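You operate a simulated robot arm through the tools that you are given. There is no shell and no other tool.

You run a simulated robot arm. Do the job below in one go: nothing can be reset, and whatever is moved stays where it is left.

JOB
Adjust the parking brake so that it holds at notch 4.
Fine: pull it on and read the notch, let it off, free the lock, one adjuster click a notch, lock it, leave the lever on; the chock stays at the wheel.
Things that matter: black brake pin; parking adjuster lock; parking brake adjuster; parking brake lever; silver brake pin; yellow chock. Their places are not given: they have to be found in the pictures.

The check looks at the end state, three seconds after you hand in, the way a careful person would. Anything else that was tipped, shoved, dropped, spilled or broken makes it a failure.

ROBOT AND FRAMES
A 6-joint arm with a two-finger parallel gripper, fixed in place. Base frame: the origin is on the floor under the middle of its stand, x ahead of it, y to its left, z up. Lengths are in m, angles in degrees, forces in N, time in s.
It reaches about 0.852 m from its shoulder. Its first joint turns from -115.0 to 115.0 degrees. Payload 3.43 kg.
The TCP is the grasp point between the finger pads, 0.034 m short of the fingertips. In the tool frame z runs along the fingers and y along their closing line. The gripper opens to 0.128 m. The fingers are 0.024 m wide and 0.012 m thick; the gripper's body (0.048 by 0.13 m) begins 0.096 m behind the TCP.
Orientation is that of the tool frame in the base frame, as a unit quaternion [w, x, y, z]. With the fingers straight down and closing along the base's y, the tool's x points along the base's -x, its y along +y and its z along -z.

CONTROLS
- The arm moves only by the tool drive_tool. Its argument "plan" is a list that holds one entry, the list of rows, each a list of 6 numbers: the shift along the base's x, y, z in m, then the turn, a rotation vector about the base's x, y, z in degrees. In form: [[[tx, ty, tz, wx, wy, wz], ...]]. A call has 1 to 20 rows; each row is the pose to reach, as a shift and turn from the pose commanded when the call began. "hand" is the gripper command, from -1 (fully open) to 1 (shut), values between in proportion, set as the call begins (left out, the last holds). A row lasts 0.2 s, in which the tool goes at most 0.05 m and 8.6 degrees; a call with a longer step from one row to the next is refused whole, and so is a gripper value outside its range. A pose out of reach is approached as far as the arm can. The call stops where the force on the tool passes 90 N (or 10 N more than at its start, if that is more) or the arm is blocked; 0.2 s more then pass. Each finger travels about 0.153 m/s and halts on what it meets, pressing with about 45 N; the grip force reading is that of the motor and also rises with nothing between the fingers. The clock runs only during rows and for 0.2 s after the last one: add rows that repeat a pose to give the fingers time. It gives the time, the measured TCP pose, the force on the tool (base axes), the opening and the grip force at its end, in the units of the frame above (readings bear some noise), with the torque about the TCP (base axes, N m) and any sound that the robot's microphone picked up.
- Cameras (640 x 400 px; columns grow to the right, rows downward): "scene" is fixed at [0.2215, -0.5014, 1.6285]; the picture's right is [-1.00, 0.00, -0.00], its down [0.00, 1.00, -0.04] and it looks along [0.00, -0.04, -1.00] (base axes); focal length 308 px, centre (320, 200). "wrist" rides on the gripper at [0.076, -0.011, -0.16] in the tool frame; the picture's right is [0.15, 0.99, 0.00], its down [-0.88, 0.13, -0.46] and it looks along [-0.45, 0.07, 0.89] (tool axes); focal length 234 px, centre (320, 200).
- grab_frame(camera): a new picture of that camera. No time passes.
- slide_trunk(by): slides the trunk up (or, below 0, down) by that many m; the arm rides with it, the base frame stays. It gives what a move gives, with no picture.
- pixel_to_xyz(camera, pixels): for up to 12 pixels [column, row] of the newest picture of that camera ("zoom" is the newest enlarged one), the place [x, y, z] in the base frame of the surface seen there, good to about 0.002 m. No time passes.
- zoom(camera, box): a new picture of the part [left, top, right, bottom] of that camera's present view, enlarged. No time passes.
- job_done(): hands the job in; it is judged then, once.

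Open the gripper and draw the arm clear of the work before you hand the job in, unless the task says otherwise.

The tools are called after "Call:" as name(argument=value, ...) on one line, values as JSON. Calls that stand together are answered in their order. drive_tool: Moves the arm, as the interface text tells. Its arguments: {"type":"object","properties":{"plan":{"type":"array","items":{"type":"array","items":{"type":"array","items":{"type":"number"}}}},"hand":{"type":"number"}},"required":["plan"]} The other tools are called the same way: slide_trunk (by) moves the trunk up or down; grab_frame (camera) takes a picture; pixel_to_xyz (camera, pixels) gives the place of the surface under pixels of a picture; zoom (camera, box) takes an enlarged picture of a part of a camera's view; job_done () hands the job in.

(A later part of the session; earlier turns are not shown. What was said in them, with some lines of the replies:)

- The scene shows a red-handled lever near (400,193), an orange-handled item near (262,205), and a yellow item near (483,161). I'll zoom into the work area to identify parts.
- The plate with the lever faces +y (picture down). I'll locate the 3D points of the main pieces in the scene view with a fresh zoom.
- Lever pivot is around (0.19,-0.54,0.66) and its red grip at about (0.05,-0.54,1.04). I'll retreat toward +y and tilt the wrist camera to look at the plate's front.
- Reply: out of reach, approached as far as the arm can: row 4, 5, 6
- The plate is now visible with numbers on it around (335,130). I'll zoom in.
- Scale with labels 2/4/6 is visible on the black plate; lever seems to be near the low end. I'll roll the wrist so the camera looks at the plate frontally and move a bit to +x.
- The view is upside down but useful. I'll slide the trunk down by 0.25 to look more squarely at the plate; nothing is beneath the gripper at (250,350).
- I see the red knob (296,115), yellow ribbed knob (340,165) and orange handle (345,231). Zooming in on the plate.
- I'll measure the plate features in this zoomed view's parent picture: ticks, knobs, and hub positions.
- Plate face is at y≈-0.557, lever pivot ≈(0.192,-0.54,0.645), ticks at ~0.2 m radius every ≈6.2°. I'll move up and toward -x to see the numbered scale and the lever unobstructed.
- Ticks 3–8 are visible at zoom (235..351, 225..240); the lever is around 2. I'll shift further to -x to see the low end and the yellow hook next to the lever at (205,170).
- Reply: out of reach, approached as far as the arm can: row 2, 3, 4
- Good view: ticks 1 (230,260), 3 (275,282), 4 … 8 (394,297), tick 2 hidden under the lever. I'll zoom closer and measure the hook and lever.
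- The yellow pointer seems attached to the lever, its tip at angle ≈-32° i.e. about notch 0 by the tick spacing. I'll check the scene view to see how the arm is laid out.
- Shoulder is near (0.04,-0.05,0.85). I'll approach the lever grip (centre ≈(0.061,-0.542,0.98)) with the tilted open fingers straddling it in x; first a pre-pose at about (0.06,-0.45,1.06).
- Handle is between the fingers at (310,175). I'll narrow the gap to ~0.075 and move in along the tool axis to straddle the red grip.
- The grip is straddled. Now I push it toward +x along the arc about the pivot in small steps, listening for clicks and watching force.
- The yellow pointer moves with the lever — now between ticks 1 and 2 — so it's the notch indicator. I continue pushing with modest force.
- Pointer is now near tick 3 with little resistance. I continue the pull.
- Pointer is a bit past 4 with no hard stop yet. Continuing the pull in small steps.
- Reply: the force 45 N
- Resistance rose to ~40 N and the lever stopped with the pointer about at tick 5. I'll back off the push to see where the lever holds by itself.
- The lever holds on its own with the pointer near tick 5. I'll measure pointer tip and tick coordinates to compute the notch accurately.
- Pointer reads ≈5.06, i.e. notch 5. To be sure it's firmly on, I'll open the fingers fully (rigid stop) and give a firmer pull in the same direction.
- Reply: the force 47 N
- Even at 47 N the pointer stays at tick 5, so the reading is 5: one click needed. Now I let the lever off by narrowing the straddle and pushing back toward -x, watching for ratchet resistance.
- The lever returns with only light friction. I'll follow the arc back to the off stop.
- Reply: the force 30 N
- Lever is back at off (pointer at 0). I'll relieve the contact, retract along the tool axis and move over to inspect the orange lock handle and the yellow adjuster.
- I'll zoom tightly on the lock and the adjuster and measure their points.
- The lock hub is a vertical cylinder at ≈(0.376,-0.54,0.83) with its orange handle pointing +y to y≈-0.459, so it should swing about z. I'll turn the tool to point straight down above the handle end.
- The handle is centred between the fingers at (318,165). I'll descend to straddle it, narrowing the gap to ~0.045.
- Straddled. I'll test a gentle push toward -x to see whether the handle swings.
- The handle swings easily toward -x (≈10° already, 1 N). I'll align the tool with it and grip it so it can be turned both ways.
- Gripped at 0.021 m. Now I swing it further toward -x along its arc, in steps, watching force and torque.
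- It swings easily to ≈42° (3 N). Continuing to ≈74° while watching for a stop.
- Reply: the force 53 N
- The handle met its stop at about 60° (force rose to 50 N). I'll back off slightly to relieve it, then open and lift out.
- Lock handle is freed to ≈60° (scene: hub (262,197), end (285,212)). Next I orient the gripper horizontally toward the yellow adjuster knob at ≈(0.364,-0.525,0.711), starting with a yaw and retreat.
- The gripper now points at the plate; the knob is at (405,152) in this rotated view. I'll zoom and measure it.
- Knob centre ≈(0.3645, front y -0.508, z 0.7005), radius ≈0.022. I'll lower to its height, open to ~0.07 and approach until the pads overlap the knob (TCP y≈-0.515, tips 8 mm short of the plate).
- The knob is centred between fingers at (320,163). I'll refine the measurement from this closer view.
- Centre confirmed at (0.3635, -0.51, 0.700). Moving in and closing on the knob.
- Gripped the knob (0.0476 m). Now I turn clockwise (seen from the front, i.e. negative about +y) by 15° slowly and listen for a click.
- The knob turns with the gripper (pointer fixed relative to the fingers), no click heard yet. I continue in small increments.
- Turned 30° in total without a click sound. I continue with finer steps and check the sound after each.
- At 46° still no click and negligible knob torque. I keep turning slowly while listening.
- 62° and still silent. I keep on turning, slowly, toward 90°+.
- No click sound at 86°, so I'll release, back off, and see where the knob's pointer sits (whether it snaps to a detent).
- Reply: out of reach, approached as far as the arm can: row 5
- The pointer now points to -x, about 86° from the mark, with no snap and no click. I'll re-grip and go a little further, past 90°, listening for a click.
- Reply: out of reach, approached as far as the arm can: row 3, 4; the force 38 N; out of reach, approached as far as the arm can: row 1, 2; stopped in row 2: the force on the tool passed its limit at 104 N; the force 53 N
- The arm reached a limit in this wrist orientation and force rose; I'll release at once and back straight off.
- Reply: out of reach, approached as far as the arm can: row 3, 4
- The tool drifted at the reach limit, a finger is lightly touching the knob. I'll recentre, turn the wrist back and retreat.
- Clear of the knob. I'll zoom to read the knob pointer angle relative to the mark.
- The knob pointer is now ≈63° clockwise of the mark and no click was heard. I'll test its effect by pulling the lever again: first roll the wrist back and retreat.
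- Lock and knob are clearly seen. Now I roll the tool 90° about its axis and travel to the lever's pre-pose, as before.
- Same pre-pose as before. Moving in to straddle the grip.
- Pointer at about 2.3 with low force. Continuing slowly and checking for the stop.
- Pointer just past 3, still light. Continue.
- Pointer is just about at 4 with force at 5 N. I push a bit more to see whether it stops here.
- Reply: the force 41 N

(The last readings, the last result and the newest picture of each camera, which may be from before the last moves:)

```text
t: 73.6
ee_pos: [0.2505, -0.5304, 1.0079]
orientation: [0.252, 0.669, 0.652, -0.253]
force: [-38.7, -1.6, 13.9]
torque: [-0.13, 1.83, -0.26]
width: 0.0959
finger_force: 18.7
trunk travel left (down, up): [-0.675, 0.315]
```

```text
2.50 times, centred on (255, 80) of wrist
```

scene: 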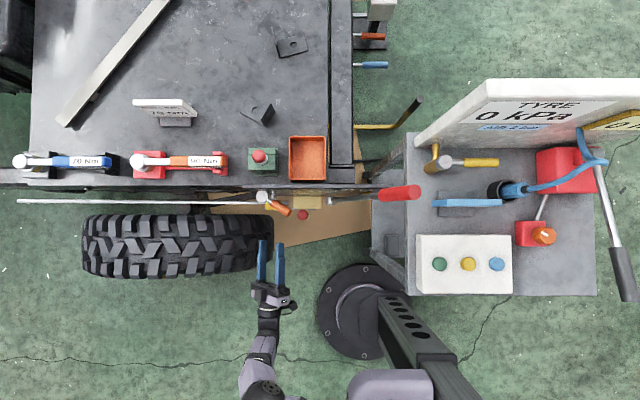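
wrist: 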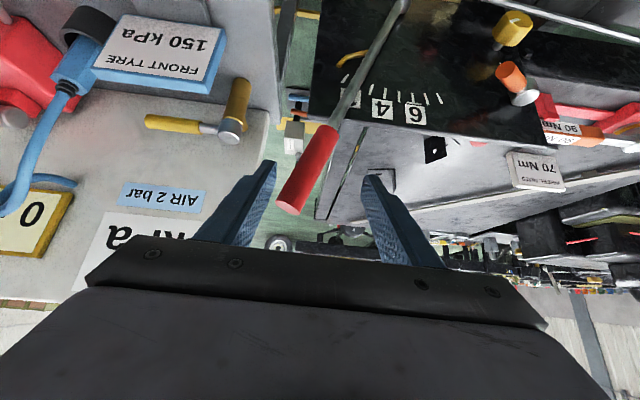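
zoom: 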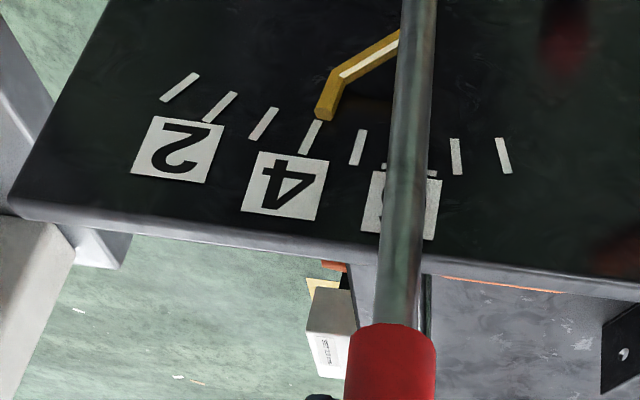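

The lever now stops firmly with the pointer at tick 4 — the ≈63° clockwise turn gave one notch. I'll unload and measure the pointer precisely.

Call:
drive_tool(plan=[[[-0.008, 0, 0.001, 0, 0, 0], [-0.016, 0, 0.002, 0, 0, 0], [-0.024, 0, 0.003, 0, 0, 0], [-0.024, 0, 0.003, 0, 0, 0]]])

Call:
zoom(camera="wrist", box=[180, 0, 340, 105])

Call:
grab_frame(camera="wrist")

```text
t: 74.6
ee_pos: [0.2395, -0.5301, 1.0078]
orientation: [0.255, 0.667, 0.655, -0.248]
force: [-1.9, -0.4, -0.1]
torque: [-0.01, 0.05, -0.01]
width: 0.0759
finger_force: 1.1
trunk travel left (down, up): [-0.675, 0.315]
```

```text
3.81 times, centred on (260, 52) of wrist
```

zoom: 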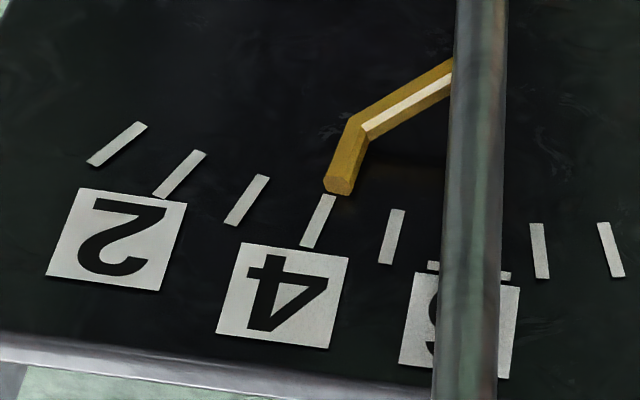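

```text
taken
```

wrist: 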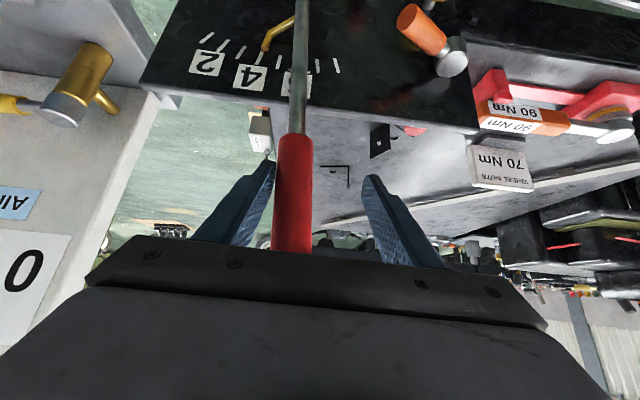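

Pointer reads tick 4 and holds unloaded. I'll measure the tip coordinates for a precise angle comparison with the earlier reading.

Call:
pixel_to_xyz(camera="wrist", pixels=[[265, 49], [266, 47], [264, 50], [260, 57], [262, 54], [279, 61], [281, 56], [243, 54], [246, 49], [270, 35]])

```text
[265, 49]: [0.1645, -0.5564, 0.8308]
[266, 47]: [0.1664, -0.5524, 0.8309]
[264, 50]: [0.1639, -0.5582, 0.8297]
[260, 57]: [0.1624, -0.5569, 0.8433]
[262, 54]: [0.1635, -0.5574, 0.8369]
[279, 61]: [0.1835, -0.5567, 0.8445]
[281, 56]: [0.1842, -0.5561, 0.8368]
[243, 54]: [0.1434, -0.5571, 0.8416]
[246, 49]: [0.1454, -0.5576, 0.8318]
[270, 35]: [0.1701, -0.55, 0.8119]
```

Pointer moved by ≈6.1° versus before, exactly one notch. Following the procedure, I let the lever off again before locking.

Call:
drive_tool(plan=[[[-0.03, 0, 0.001, 0, 0, 0], [-0.059, 0, 0.0017, 0, 0, 0], [-0.075, 0, 0.0014, 0, 0, 0], [-0.0907, 0, 0.001, 0, 0, 0], [-0.1065, 0, -0.0008, 0, 0, 0], [-0.1223, 0, -0.0025, 0, 0, 0], [-0.138, 0, -0.0055, 0, 0, 0], [-0.1535, 0, -0.0087, 0, 0, 0], [-0.169, 0, -0.013, 0, 0, 0], [-0.184, 0, -0.0176, 0, 0, 0], [-0.1945, 0, -0.0213, 0, 0, 0]]])

Call:
zoom(camera="wrist", box=[300, 0, 520, 150])

```text
t: 77.0
ee_pos: [0.0479, -0.5323, 0.9887]
orientation: [0.257, 0.666, 0.654, -0.251]
force: [13.4, -2.0, 7.3]
torque: [-0.11, -0.75, 0.11]
width: 0.0827
finger_force: 7.9
trunk travel left (down, up): [-0.675, 0.315]
```

```text
2.67 times, centred on (410, 75) of wrist
```

zoom: 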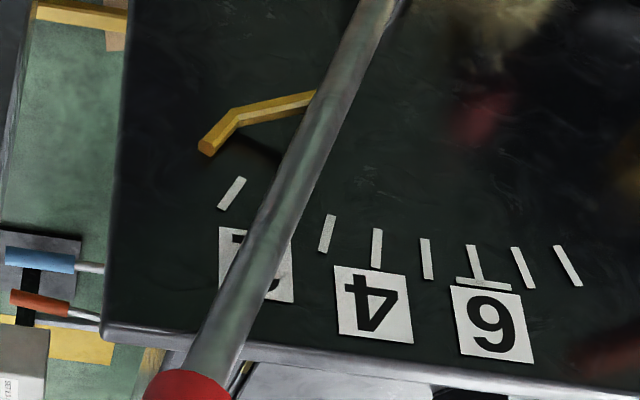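

Lever is off. Retracting and moving over toward the lock/knob region for a check on the knob angle.

Call:
drive_tool(plan=[[[0.018, 0, 0.0, 0, 0, 0], [0.018, 0.025, 0.03, 0, 0, 0], [0.018, 0.05, 0.06, 0, 0, 0], [0.02, 0.08, 0.09, 0, 0, 0], [0.05, 0.11, 0.1, 0, 0, 0], [0.09, 0.13, 0.09, 0, 0, 0], [0.13, 0.15, 0.08, 0, 0, 0], [0.175, 0.165, 0.07, 0, 0, 0], [0.22, 0.18, 0.06, 0, 0, 0], [0.265, 0.18, 0.03, 0, 0, 0], [0.3, 0.18, 0.0, 0, 0, 0], [0.31, 0.18, -0.04, 0, 0, 0], [0.31, 0.18, -0.04, 0, 0, 0]]], hand=-0.17)

Call:
grab_frame(camera="wrist")

Call:
zoom(camera="wrist", box=[260, 80, 380, 180])

```text
refused: row 10 steps farther than a row can; nothing moved
```

```text
taken
```

wrist: 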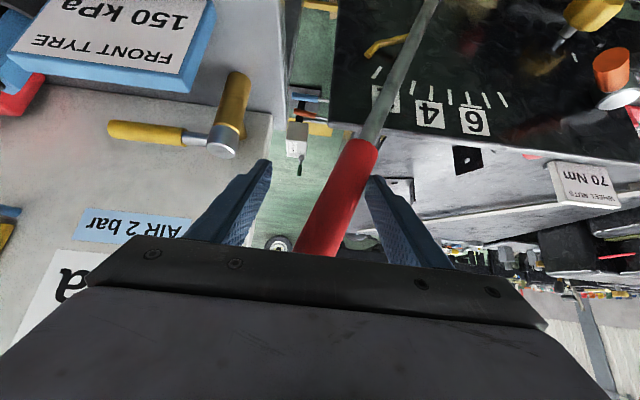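

```text
4.00 times, centred on (320, 130) of wrist
```

zoom: 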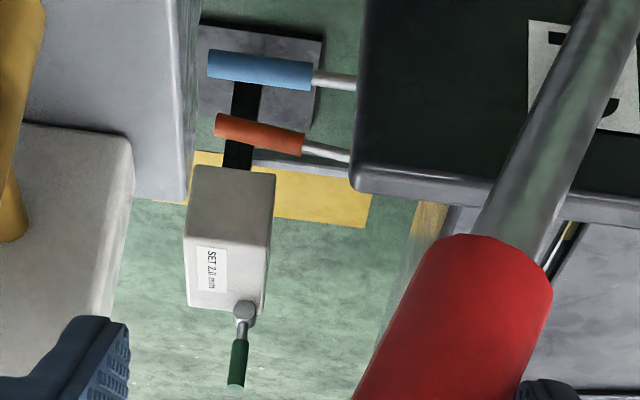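

One step was too long, so nothing moved. I resend the retreat with shorter steps.

Call:
drive_tool(plan=[[[0.018, 0, 0.0, 0, 0, 0], [0.018, 0.025, 0.03, 0, 0, 0], [0.018, 0.05, 0.06, 0, 0, 0], [0.02, 0.08, 0.09, 0, 0, 0], [0.05, 0.11, 0.1, 0, 0, 0], [0.09, 0.13, 0.09, 0, 0, 0], [0.13, 0.15, 0.08, 0, 0, 0], [0.17, 0.165, 0.07, 0, 0, 0], [0.21, 0.18, 0.06, 0, 0, 0], [0.245, 0.18, 0.04, 0, 0, 0], [0.28, 0.18, 0.01, 0, 0, 0], [0.31, 0.18, -0.02, 0, 0, 0], [0.31, 0.18, -0.04, 0, 0, 0]]], hand=-0.17)

Call:
grab_frame(camera="wrist")

Call:
zoom(camera="wrist", box=[260, 80, 380, 180])

```text
t: 79.8
ee_pos: [0.3522, -0.3508, 0.9465]
orientation: [0.254, 0.667, 0.654, -0.25]
force: [0.0, -0.6, 0.1]
torque: [-0.02, 0.01, 0.0]
width: 0.0748
finger_force: 0.1
trunk travel left (down, up): [-0.675, 0.315]
```

```text
taken
```

wrist: 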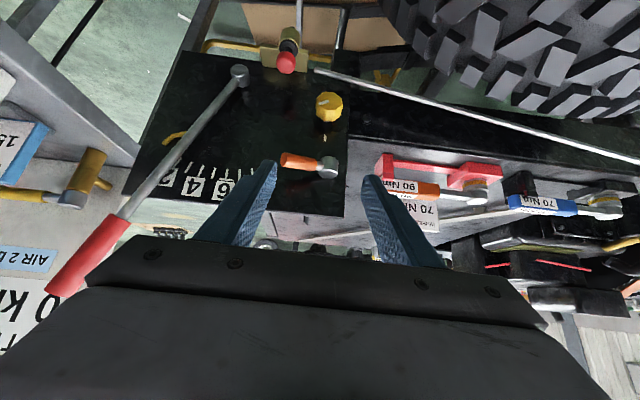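

```text
4.00 times, centred on (320, 130) of wrist
```

zoom: 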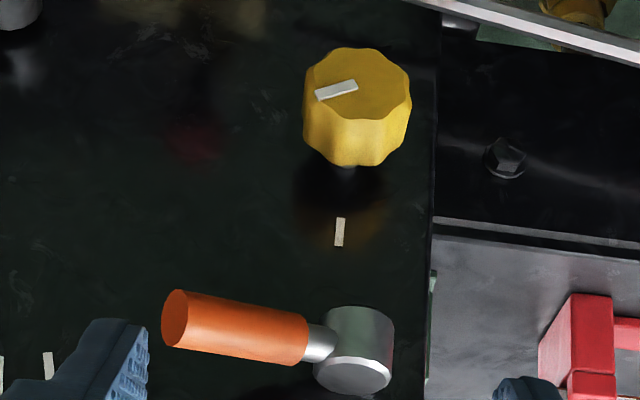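

Knob pointer sits at ≈63°; lock handle is at (300,160) swung to -x. I bring the tool to vertical, then yaw to align with the handle.

Call:
drive_tool(plan=[[[-0.006, -0.016, 0.008, 8.3, 0, 0], [-0.012, -0.032, 0.016, 16.7, 0, 0], [-0.018, -0.048, 0.024, 25, 0, 0], [-0.024, -0.064, 0.03, 33.4, 0, 0], [-0.03, -0.08, 0.03, 41.7, 0, 0], [-0.03, -0.08, 0.03, 41.7, 0, 0]]], hand=0.1)

Call:
drive_tool(plan=[[[0, -0.01, -0.004, 0, 0, 8.3], [0, -0.02, -0.008, 0, 0, 16.6], [0, -0.03, -0.012, 0, 0, 24.9], [-0.002, -0.04, -0.016, 0, 0, 33.2], [-0.004, -0.05, -0.02, 0, 0, 41.5], [-0.006, -0.06, -0.023, 0, 0, 49.8], [-0.008, -0.072, -0.026, 0, 0, 58], [-0.008, -0.072, -0.026, 0, 0, 58]]])

Call:
grab_frame(camera="wrist")

```text
t: 81.2
ee_pos: [0.324, -0.4302, 0.9773]
orientation: [0.001, 0.714, 0.7, 0.001]
force: [-0.1, -1.1, -0.1]
torque: [-0.01, -0.01, 0.0]
width: 0.0577
finger_force: 0.0
trunk travel left (down, up): [-0.675, 0.315]
```

```text
t: 83.0
ee_pos: [0.3138, -0.5041, 0.9509]
orientation: [0.0, 0.284, 0.959, 0.001]
force: [0.4, 0.2, -0.5]
torque: [0.02, 0.0, 0.01]
width: 0.0573
finger_force: 0.1
trunk travel left (down, up): [-0.675, 0.315]
```

```text
taken
```

wrist: 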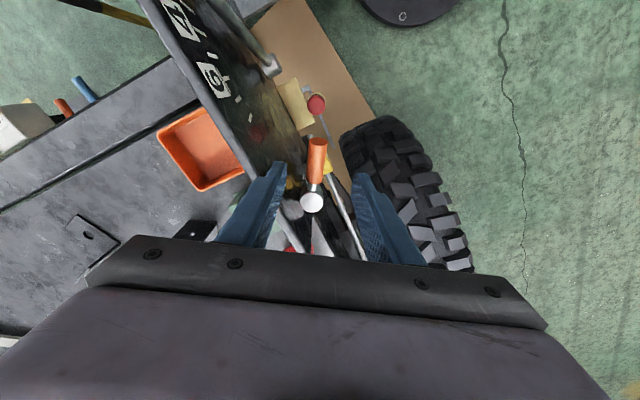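

The handle is centred between the fingers at (316,160), yaw matched (57°). Descend around it, then grip.

Call:
drive_tool(plan=[[[0, 0, -0.04, 0, 0, 0], [0, 0, -0.08, 0, 0, 0], [0, 0, -0.1025, 0, 0, 0], [0, 0, -0.1025, 0, 0, 0]]])

Call:
drive_tool(plan=[[[0, 0, 0, 0, 0, 0], [0, 0, 0, 0, 0, 0], [0, 0, 0, 0, 0, 0]]], hand=1)

Call:
grab_frame(camera="wrist")

```text
t: 84.0
ee_pos: [0.3141, -0.504, 0.8469]
orientation: [0.0, 0.284, 0.959, -0.001]
force: [1.1, 0.0, 0.3]
torque: [0.0, 0.0, -0.04]
width: 0.0575
finger_force: 0.0
trunk travel left (down, up): [-0.675, 0.315]
```

```text
t: 84.8
ee_pos: [0.315, -0.5043, 0.8468]
orientation: [0.0, 0.285, 0.958, 0.0]
force: [-1.8, 0.3, -2.0]
torque: [-0.05, 0.0, -0.09]
width: 0.0212
finger_force: 45.2
trunk travel left (down, up): [-0.675, 0.315]
```

```text
taken
```

wrist: 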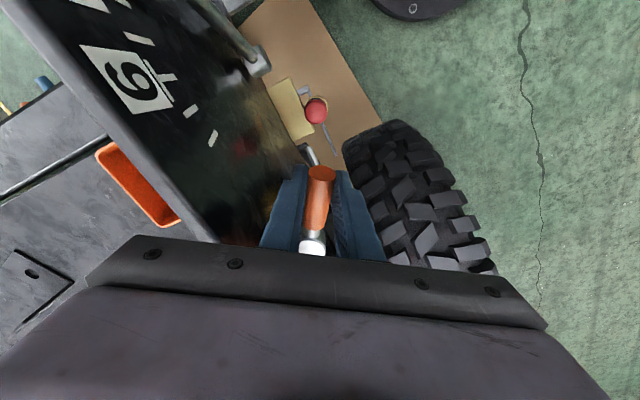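

Gripped. Now swing the handle back toward its locked position (pointing +y), first most of the way.

Call:
drive_tool(plan=[[[0.003, 0.0041, 0, 0, 0, -4], [0.0061, 0.008, 0, 0, 0, -8], [0.0096, 0.0117, 0, 0, 0, -12], [0.0132, 0.0151, 0, 0, 0, -16], [0.0172, 0.0183, 0, 0, 0, -20], [0.0212, 0.0212, 0, 0, 0, -24], [0.0256, 0.0238, 0, 0, 0, -28], [0.03, 0.0261, 0, 0, 0, -32], [0.0346, 0.028, 0, 0, 0, -36], [0.0393, 0.0297, 0, 0, 0, -40], [0.0442, 0.0309, 0, 0, 0, -44], [0.0491, 0.0319, 0, 0, 0, -48]]])

Call:
grab_frame(camera="wrist")

```text
t: 87.4
ee_pos: [0.364, -0.4722, 0.8464]
orientation: [0.0, 0.65, 0.76, 0.0]
force: [-4.6, -7.2, -6.8]
torque: [0.64, 0.31, -0.43]
width: 0.0213
finger_force: 44.9
trunk travel left (down, up): [-0.675, 0.315]
```

```text
taken
```

wrist: 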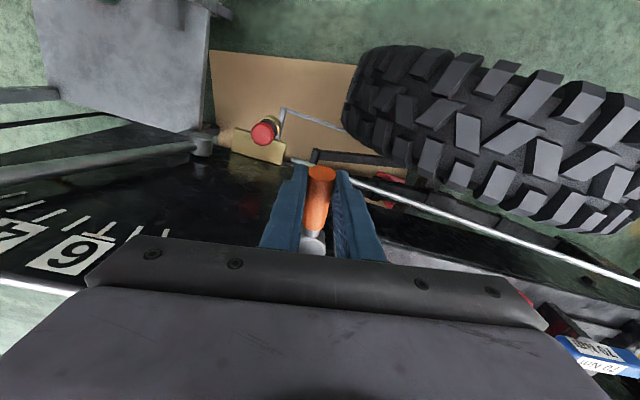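

Nearly back at 9°. I finish the swing to 0° and press slightly beyond to feel for the locked stop.

Call:
drive_tool(plan=[[[0.0025, 0.0003, 0, 0, 0, -2], [0.005, 0.0006, 0, 0, 0, -4], [0.0075, 0.0008, 0, 0, 0, -6], [0.01, 0.0009, 0, 0, 0, -8], [0.0113, 0.0009, 0, 0, 0, -9], [0.0126, 0.0009, 0, 0, 0, -10]]])

Call:
grab_frame(camera="wrist")

```text
t: 88.8
ee_pos: [0.3754, -0.4707, 0.8477]
orientation: [-0.001, 0.713, 0.701, 0.0]
force: [-10.8, -5.0, -12.7]
torque: [-0.18, 0.02, 0.81]
width: 0.0214
finger_force: 44.5
trunk travel left (down, up): [-0.675, 0.315]
```

```text
taken
```

wrist: 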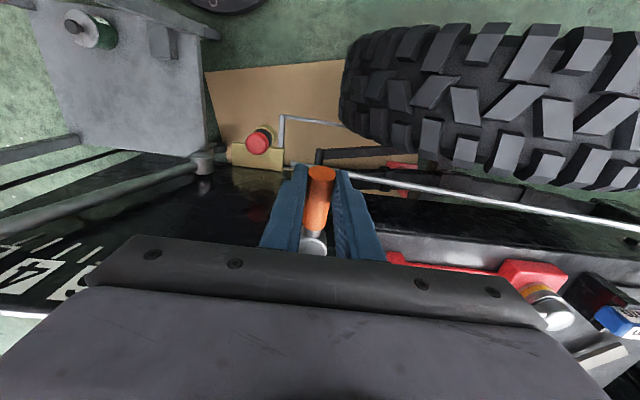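

Resistance starts building at 0° (-11 N). I push 4 mm further to confirm it is the stop.

Call:
drive_tool(plan=[[[0.002, 0, 0, 0, 0, -1], [0.004, 0, 0, 0, 0, -2], [0.004, 0, 0, 0, 0, -2]]])

```text
t: 89.6
ee_pos: [0.3757, -0.4712, 0.8474]
orientation: [-0.003, 0.726, 0.687, -0.002]
force: [-27.4, -2.1, -12.4]
torque: [0.58, 0.15, 1.18]
width: 0.0221
finger_force: 44.6
trunk travel left (down, up): [-0.675, 0.315]
```

It's at the locked stop (position unchanged, force up). I relieve the push, open and lift out.

Call:
drive_tool(plan=[[[-0.004, 0, 0, 0, 0, 2], [-0.0045, 0, 0, 0, 0, 3], [-0.0045, 0, 0, 0, 0, 3]]])

Call:
drive_tool(plan=[[[0, 0, 0, 0, 0, 0], [0, 0, 0, 0, 0, 0], [0, 0, 0.03, 0, 0, 0], [0, 0, 0.065, 0, 0, 0], [0, 0.03, 0.1, 0, 0, 0], [0, 0.07, 0.1, 0, 0, 0], [0, 0.1, 0.1, 0, 0, 0]]], hand=0.1)

Call:
grab_frame(camera="wrist")

Call:
grab_frame(camera="scene")

```text
t: 90.4
ee_pos: [0.3749, -0.4709, 0.8482]
orientation: [0.0, 0.707, 0.707, 0.001]
force: [-15.0, 2.2, -14.2]
torque: [-0.17, 0.25, -0.28]
width: 0.0211
finger_force: 44.5
trunk travel left (down, up): [-0.675, 0.315]
```

```text
t: 92.0
ee_pos: [0.3769, -0.3699, 0.9487]
orientation: [0.001, 0.707, 0.707, -0.001]
force: [0.1, 0.1, 0.5]
torque: [-0.01, -0.03, 0.0]
width: 0.0576
finger_force: 0.1
trunk travel left (down, up): [-0.675, 0.315]
```

```text
taken
```

wrist: 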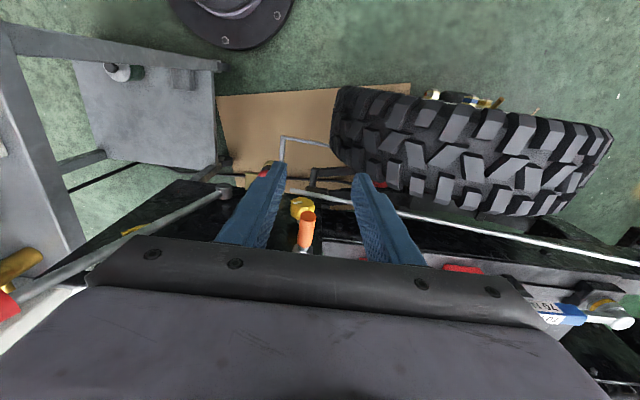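

```text
taken
```

scene: 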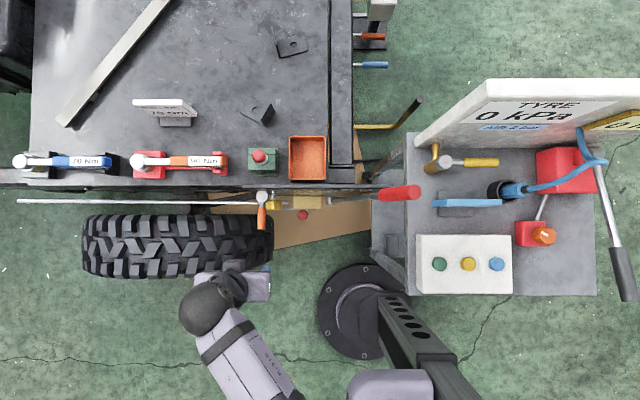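

The lock handle points straight out again (scene (262,210)). I notice something yellow near the tyre at (465,100); I'll zoom to see whether it's the chock.

Call:
zoom(camera="wrist", box=[400, 70, 560, 170])

Call:
zoom(camera="wrist", box=[260, 130, 360, 260])

Call:
pixel_to_xyz(camera="wrist", pixels=[[440, 97], [465, 100], [490, 104], [500, 100], [535, 110]])

```text
4.00 times, centred on (480, 120) of wrist
```

zoom: 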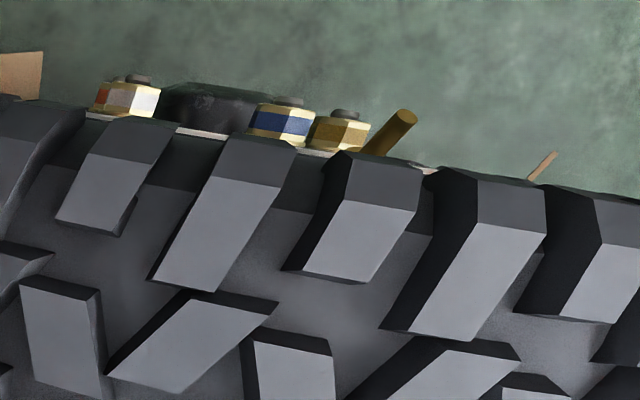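

```text
3.08 times, centred on (310, 195) of wrist
```

zoom: 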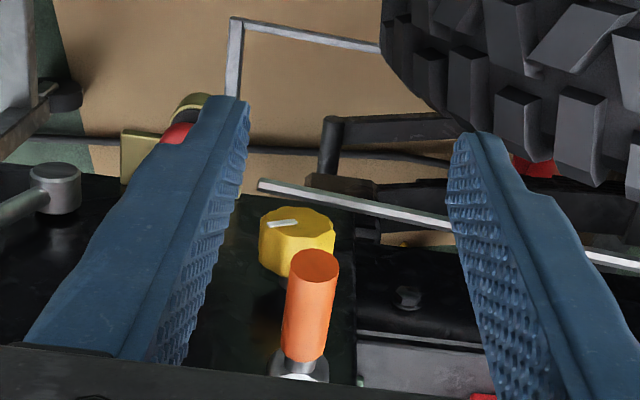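

```text
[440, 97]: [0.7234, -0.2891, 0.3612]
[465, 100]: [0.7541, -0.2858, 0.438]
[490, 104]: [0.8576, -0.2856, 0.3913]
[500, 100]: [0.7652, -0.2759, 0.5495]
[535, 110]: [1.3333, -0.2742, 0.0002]
```

Those are the wheel nuts; nothing disturbed. The knob (pointer still at ≈63°) and lock look right. Now back to the lever's pre-pose to pull it on.

Call:
drive_tool(plan=[[[-0.025, -0.01, 0.02, -8, 0, 0], [-0.055, -0.02, 0.04, -16, 0, 0], [-0.085, -0.035, 0.06, -24, 0, 0], [-0.115, -0.05, 0.08, -32, 0, 0], [-0.15, -0.065, 0.095, -40, 0, 0], [-0.19, -0.08, 0.107, -41, 0, 0], [-0.23, -0.09, 0.107, -41, 0, 0], [-0.27, -0.09, 0.107, -41, 0, 0], [-0.306, -0.09, 0.107, -41, 0, 0], [-0.306, -0.09, 0.107, -41, 0, 0]]], hand=-0.17)

Call:
grab_frame(camera="wrist")

```text
t: 94.2
ee_pos: [0.0691, -0.46, 1.0559]
orientation: [0.249, 0.662, 0.662, -0.248]
force: [0.5, 1.1, 0.1]
torque: [-0.01, 0.01, -0.02]
width: 0.075
finger_force: 0.0
trunk travel left (down, up): [-0.675, 0.315]
```

```text
taken
```

wrist: 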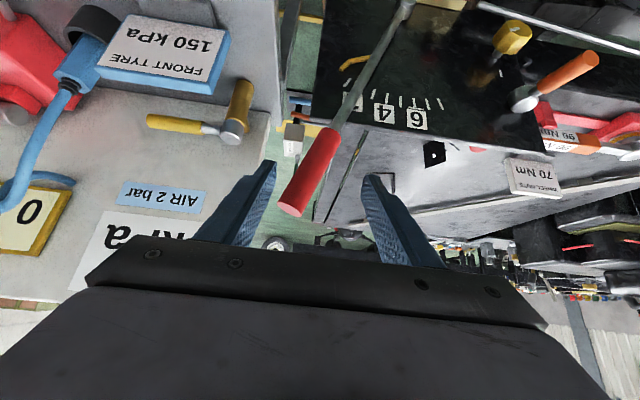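

Pre-pose reached with the grip centred. I straddle it and pull along the arc, stopping short of notch 4 first.

Call:
drive_tool(plan=[[[-0.007, 0, 0, 0, 0, 0], [-0.007, -0.03, -0.028, 0, 0, 0], [-0.007, -0.055, -0.053, 0, 0, 0], [-0.007, -0.071, -0.07, 0, 0, 0], [-0.007, -0.071, -0.07, 0, 0, 0]]])

Call:
drive_tool(plan=[[[0.012, 0, 0.0042, 0, 0, 0], [0.023, 0, 0.0079, 0, 0, 0], [0.0345, 0, 0.0111, 0, 0, 0], [0.045, 0, 0.0138, 0, 0, 0], [0.055, 0, 0.0159, 0, 0, 0], [0.0655, 0, 0.018, 0, 0, 0], [0.075, 0, 0.0196, 0, 0, 0], [0.0845, 0, 0.0208, 0, 0, 0], [0.0945, 0, 0.0218, 0, 0, 0], [0.1035, 0, 0.0226, 0, 0, 0], [0.113, 0, 0.0229, 0, 0, 0], [0.1225, 0, 0.0231, 0, 0, 0], [0.132, 0, 0.023, 0, 0, 0], [0.1415, 0, 0.0228, 0, 0, 0], [0.151, 0, 0.0224, 0, 0, 0]]])

Call:
zoom(camera="wrist", box=[170, 0, 420, 160])

```text
t: 95.4
ee_pos: [0.0623, -0.5327, 0.9834]
orientation: [0.248, 0.663, 0.661, -0.248]
force: [0.5, 0.0, -0.5]
torque: [0.03, 0.01, 0.01]
width: 0.0749
finger_force: 0.1
trunk travel left (down, up): [-0.675, 0.315]
```

```text
t: 98.6
ee_pos: [0.2158, -0.5321, 1.0068]
orientation: [0.247, 0.664, 0.661, -0.248]
force: [-1.3, 0.5, 0.0]
torque: [0.0, 0.02, -0.04]
width: 0.076
finger_force: 1.2
trunk travel left (down, up): [-0.675, 0.315]
```

```text
2.50 times, centred on (295, 80) of wrist
```

zoom: 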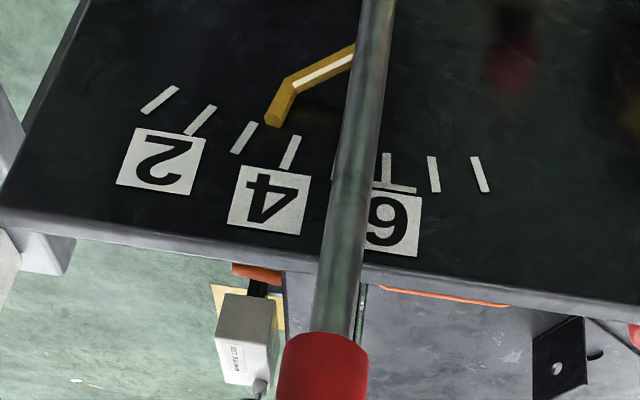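

Pointer at ≈3.5. Now pull on to the stop and press firmly.

Call:
drive_tool(plan=[[[0.009, 0, -0.0005, 0, 0, 0], [0.018, 0, -0.0012, 0, 0, 0], [0.026, 0, -0.002, 0, 0, 0], [0.032, 0, -0.0027, 0, 0, 0], [0.038, 0, -0.0034, 0, 0, 0], [0.044, 0, -0.0042, 0, 0, 0]]])

Call:
zoom(camera="wrist", box=[130, 0, 380, 160])

```text
t: 100.0
ee_pos: [0.2493, -0.532, 1.0069]
orientation: [0.247, 0.664, 0.66, -0.25]
force: [-33.1, -2.7, 12.0]
torque: [0.04, 1.54, -0.18]
width: 0.0932
finger_force: 16.1
trunk travel left (down, up): [-0.675, 0.315]
```

```text
2.50 times, centred on (255, 80) of wrist
```

zoom: 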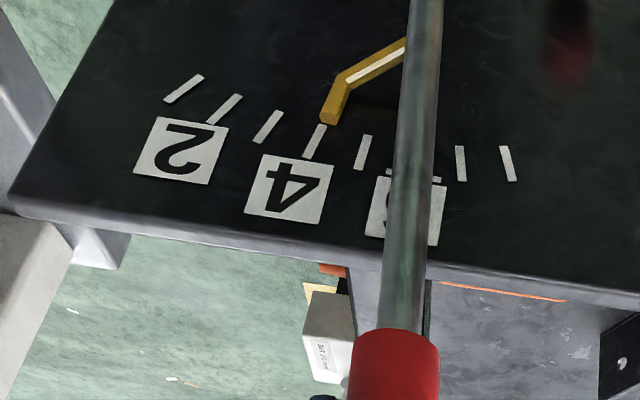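

Stopped at tick 4 again with the lock on (33 N). One firmer pull with rigidly open fingers to make sure it holds at 4.

Call:
drive_tool(plan=[[[-0.005, 0, 0, 0, 0, 0], [-0.005, 0, 0, 0, 0, 0], [0.003, 0, -0.0005, 0, 0, 0], [0.01, 0, -0.001, 0, 0, 0], [0.015, 0, -0.0015, 0, 0, 0], [0.02, 0, -0.002, 0, 0, 0]]], hand=-1)

Call:
zoom(camera="wrist", box=[130, 0, 380, 160])

```text
t: 101.4
ee_pos: [0.266, -0.5329, 1.0015]
orientation: [0.242, 0.666, 0.66, -0.249]
force: [-38.9, -2.1, 0.4]
torque: [-0.58, 1.25, -0.25]
width: 0.1282
finger_force: 0.5
trunk travel left (down, up): [-0.675, 0.315]
```

```text
2.50 times, centred on (255, 80) of wrist
```

zoom: 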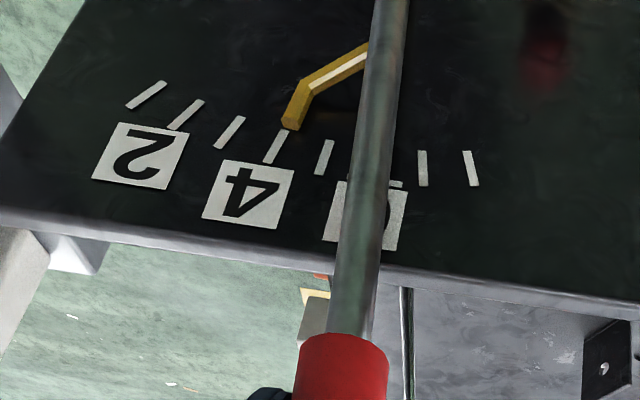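

It stays at tick 4. Now I centre the open fingers off the grip and retract along the tool axis without touching the lever.

Call:
drive_tool(plan=[[[-0.02, 0, 0.002, 0, 0, 0], [-0.045, 0, 0.002, 0, 0, 0], [-0.06, 0, 0.002, 0, 0, 0], [-0.06, 0.025, 0.03, 0, 0, 0], [-0.06, 0.05, 0.06, 0, 0, 0], [-0.06, 0.075, 0.09, 0, 0, 0], [-0.06, 0.1, 0.11, 0, 0, 0], [-0.06, 0.1, 0.11, 0, 0, 0]]])

Call:
grab_frame(camera="wrist")

Call:
grab_frame(camera="scene")

```text
t: 103.2
ee_pos: [0.2186, -0.4326, 1.113]
orientation: [0.248, 0.663, 0.662, -0.247]
force: [0.2, 0.0, -0.2]
torque: [0.01, -0.04, 0.02]
width: 0.1279
finger_force: 0.1
trunk travel left (down, up): [-0.675, 0.315]
```

```text
taken
```

wrist: 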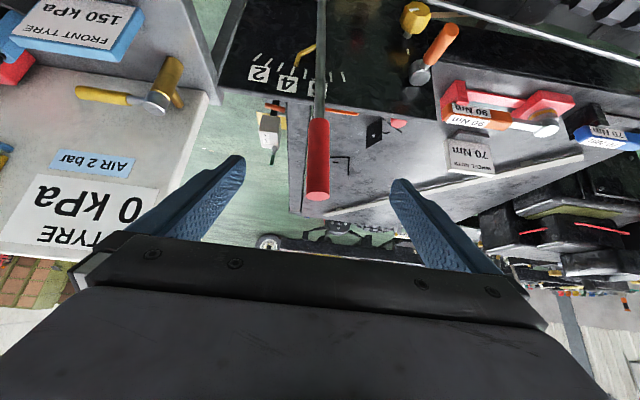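

```text
taken
```

scene: 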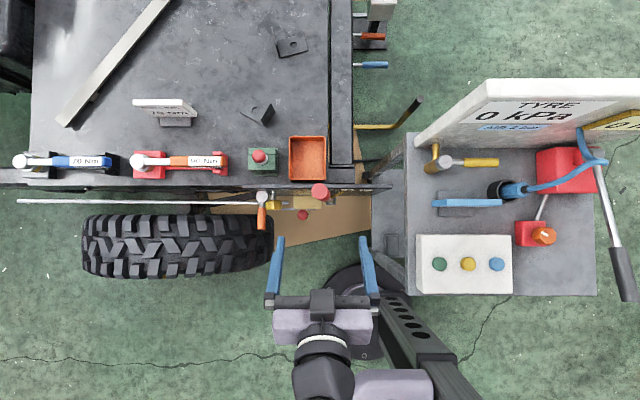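

The lever stands on its own. I retreat further and take a final look at the pointer, knob and lock.

Call:
drive_tool(plan=[[[0.02, 0.025, 0, 0, 0, 0], [0.04, 0.05, 0, 0, 0, 0], [0.06, 0.075, -0.02, 0, 0, 0], [0.08, 0.09, -0.05, 0, 0, 0], [0.08, 0.09, -0.09, 0, 0, 0], [0.08, 0.09, -0.12, 0, 0, 0], [0.08, 0.09, -0.12, 0, 0, 0]]])

Call:
zoom(camera="wrist", box=[180, 50, 420, 220])

Call:
zoom(camera="scene", box=[230, 160, 350, 240])

Call:
grab_frame(camera="scene")

```text
t: 104.8
ee_pos: [0.2997, -0.3432, 0.9926]
orientation: [0.248, 0.663, 0.662, -0.247]
force: [0.5, -0.2, 0.5]
torque: [0.01, -0.02, -0.02]
width: 0.128
finger_force: 0.1
trunk travel left (down, up): [-0.675, 0.315]
```

```text
2.35 times, centred on (300, 135) of wrist
```

zoom: 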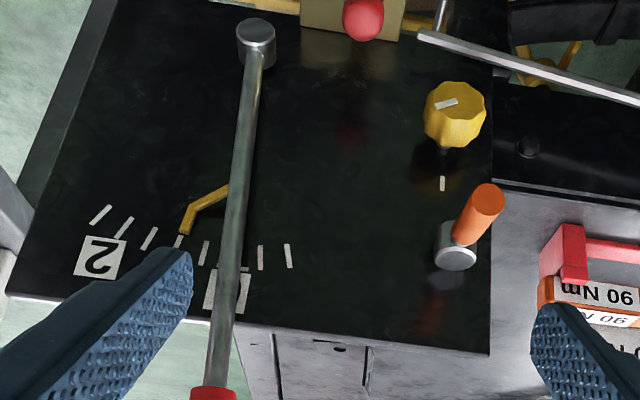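

```text
5.00 times, centred on (290, 200) of scene
```

zoom: 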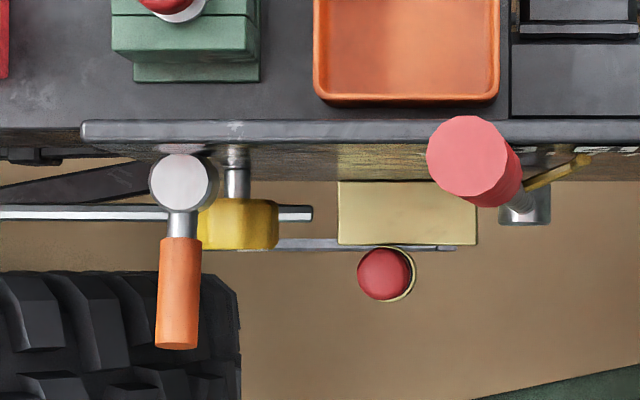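

```text
taken
```

scene: 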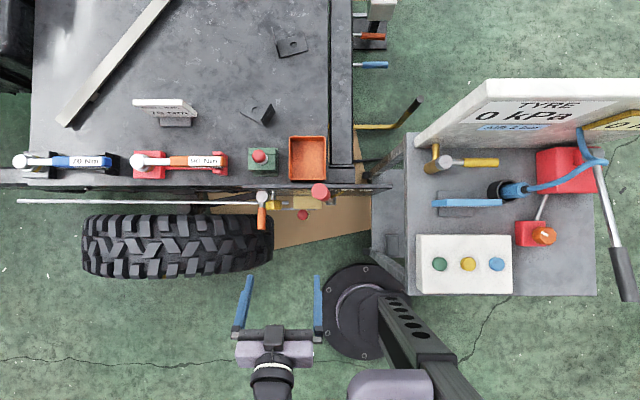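

The yellow pointer is on tick 4 and the lever holds there by itself. The lock handle is back at its locked stop, the knob is one notch tighter, and the gripper is open and clear. I didn't touch the pins or the chock, so I'm handing the job in.

Call:
job_done()

```text
The job is handed in.
```

The parking brake now holds at notch 4. I have handed the job in and don't have a verdict yet.

- **First reading:** pulled on, the lever stopped at notch 5 and did not move further at about 47 N. It needed one notch less.
- **Adjustment:** I let the lever off, freed the lock and turned the yellow adjuster clockwise. It ended about 63° from its mark.
- **Check:** with the lock back at its locked stop, the lever again stopped at notch 4, at about 39 N. It stays there with the arm clear.

- **No click heard:** the microphone picked up no clicks, so I set the adjuster by the notch reading instead of counting clicks. I can't say what angle one click is.
- **Overshoot on the adjuster:** I first turned it to about 86°, and the arm hit its reach limit while trying to go further. The force briefly reached 104 N. As I backed the fingers out, they appear to have dragged the knob back to 63°. I saw no damage.

I did not touch either brake pin. I never saw the yellow chock in the pictures, but I did not work near the foot of the wheel.
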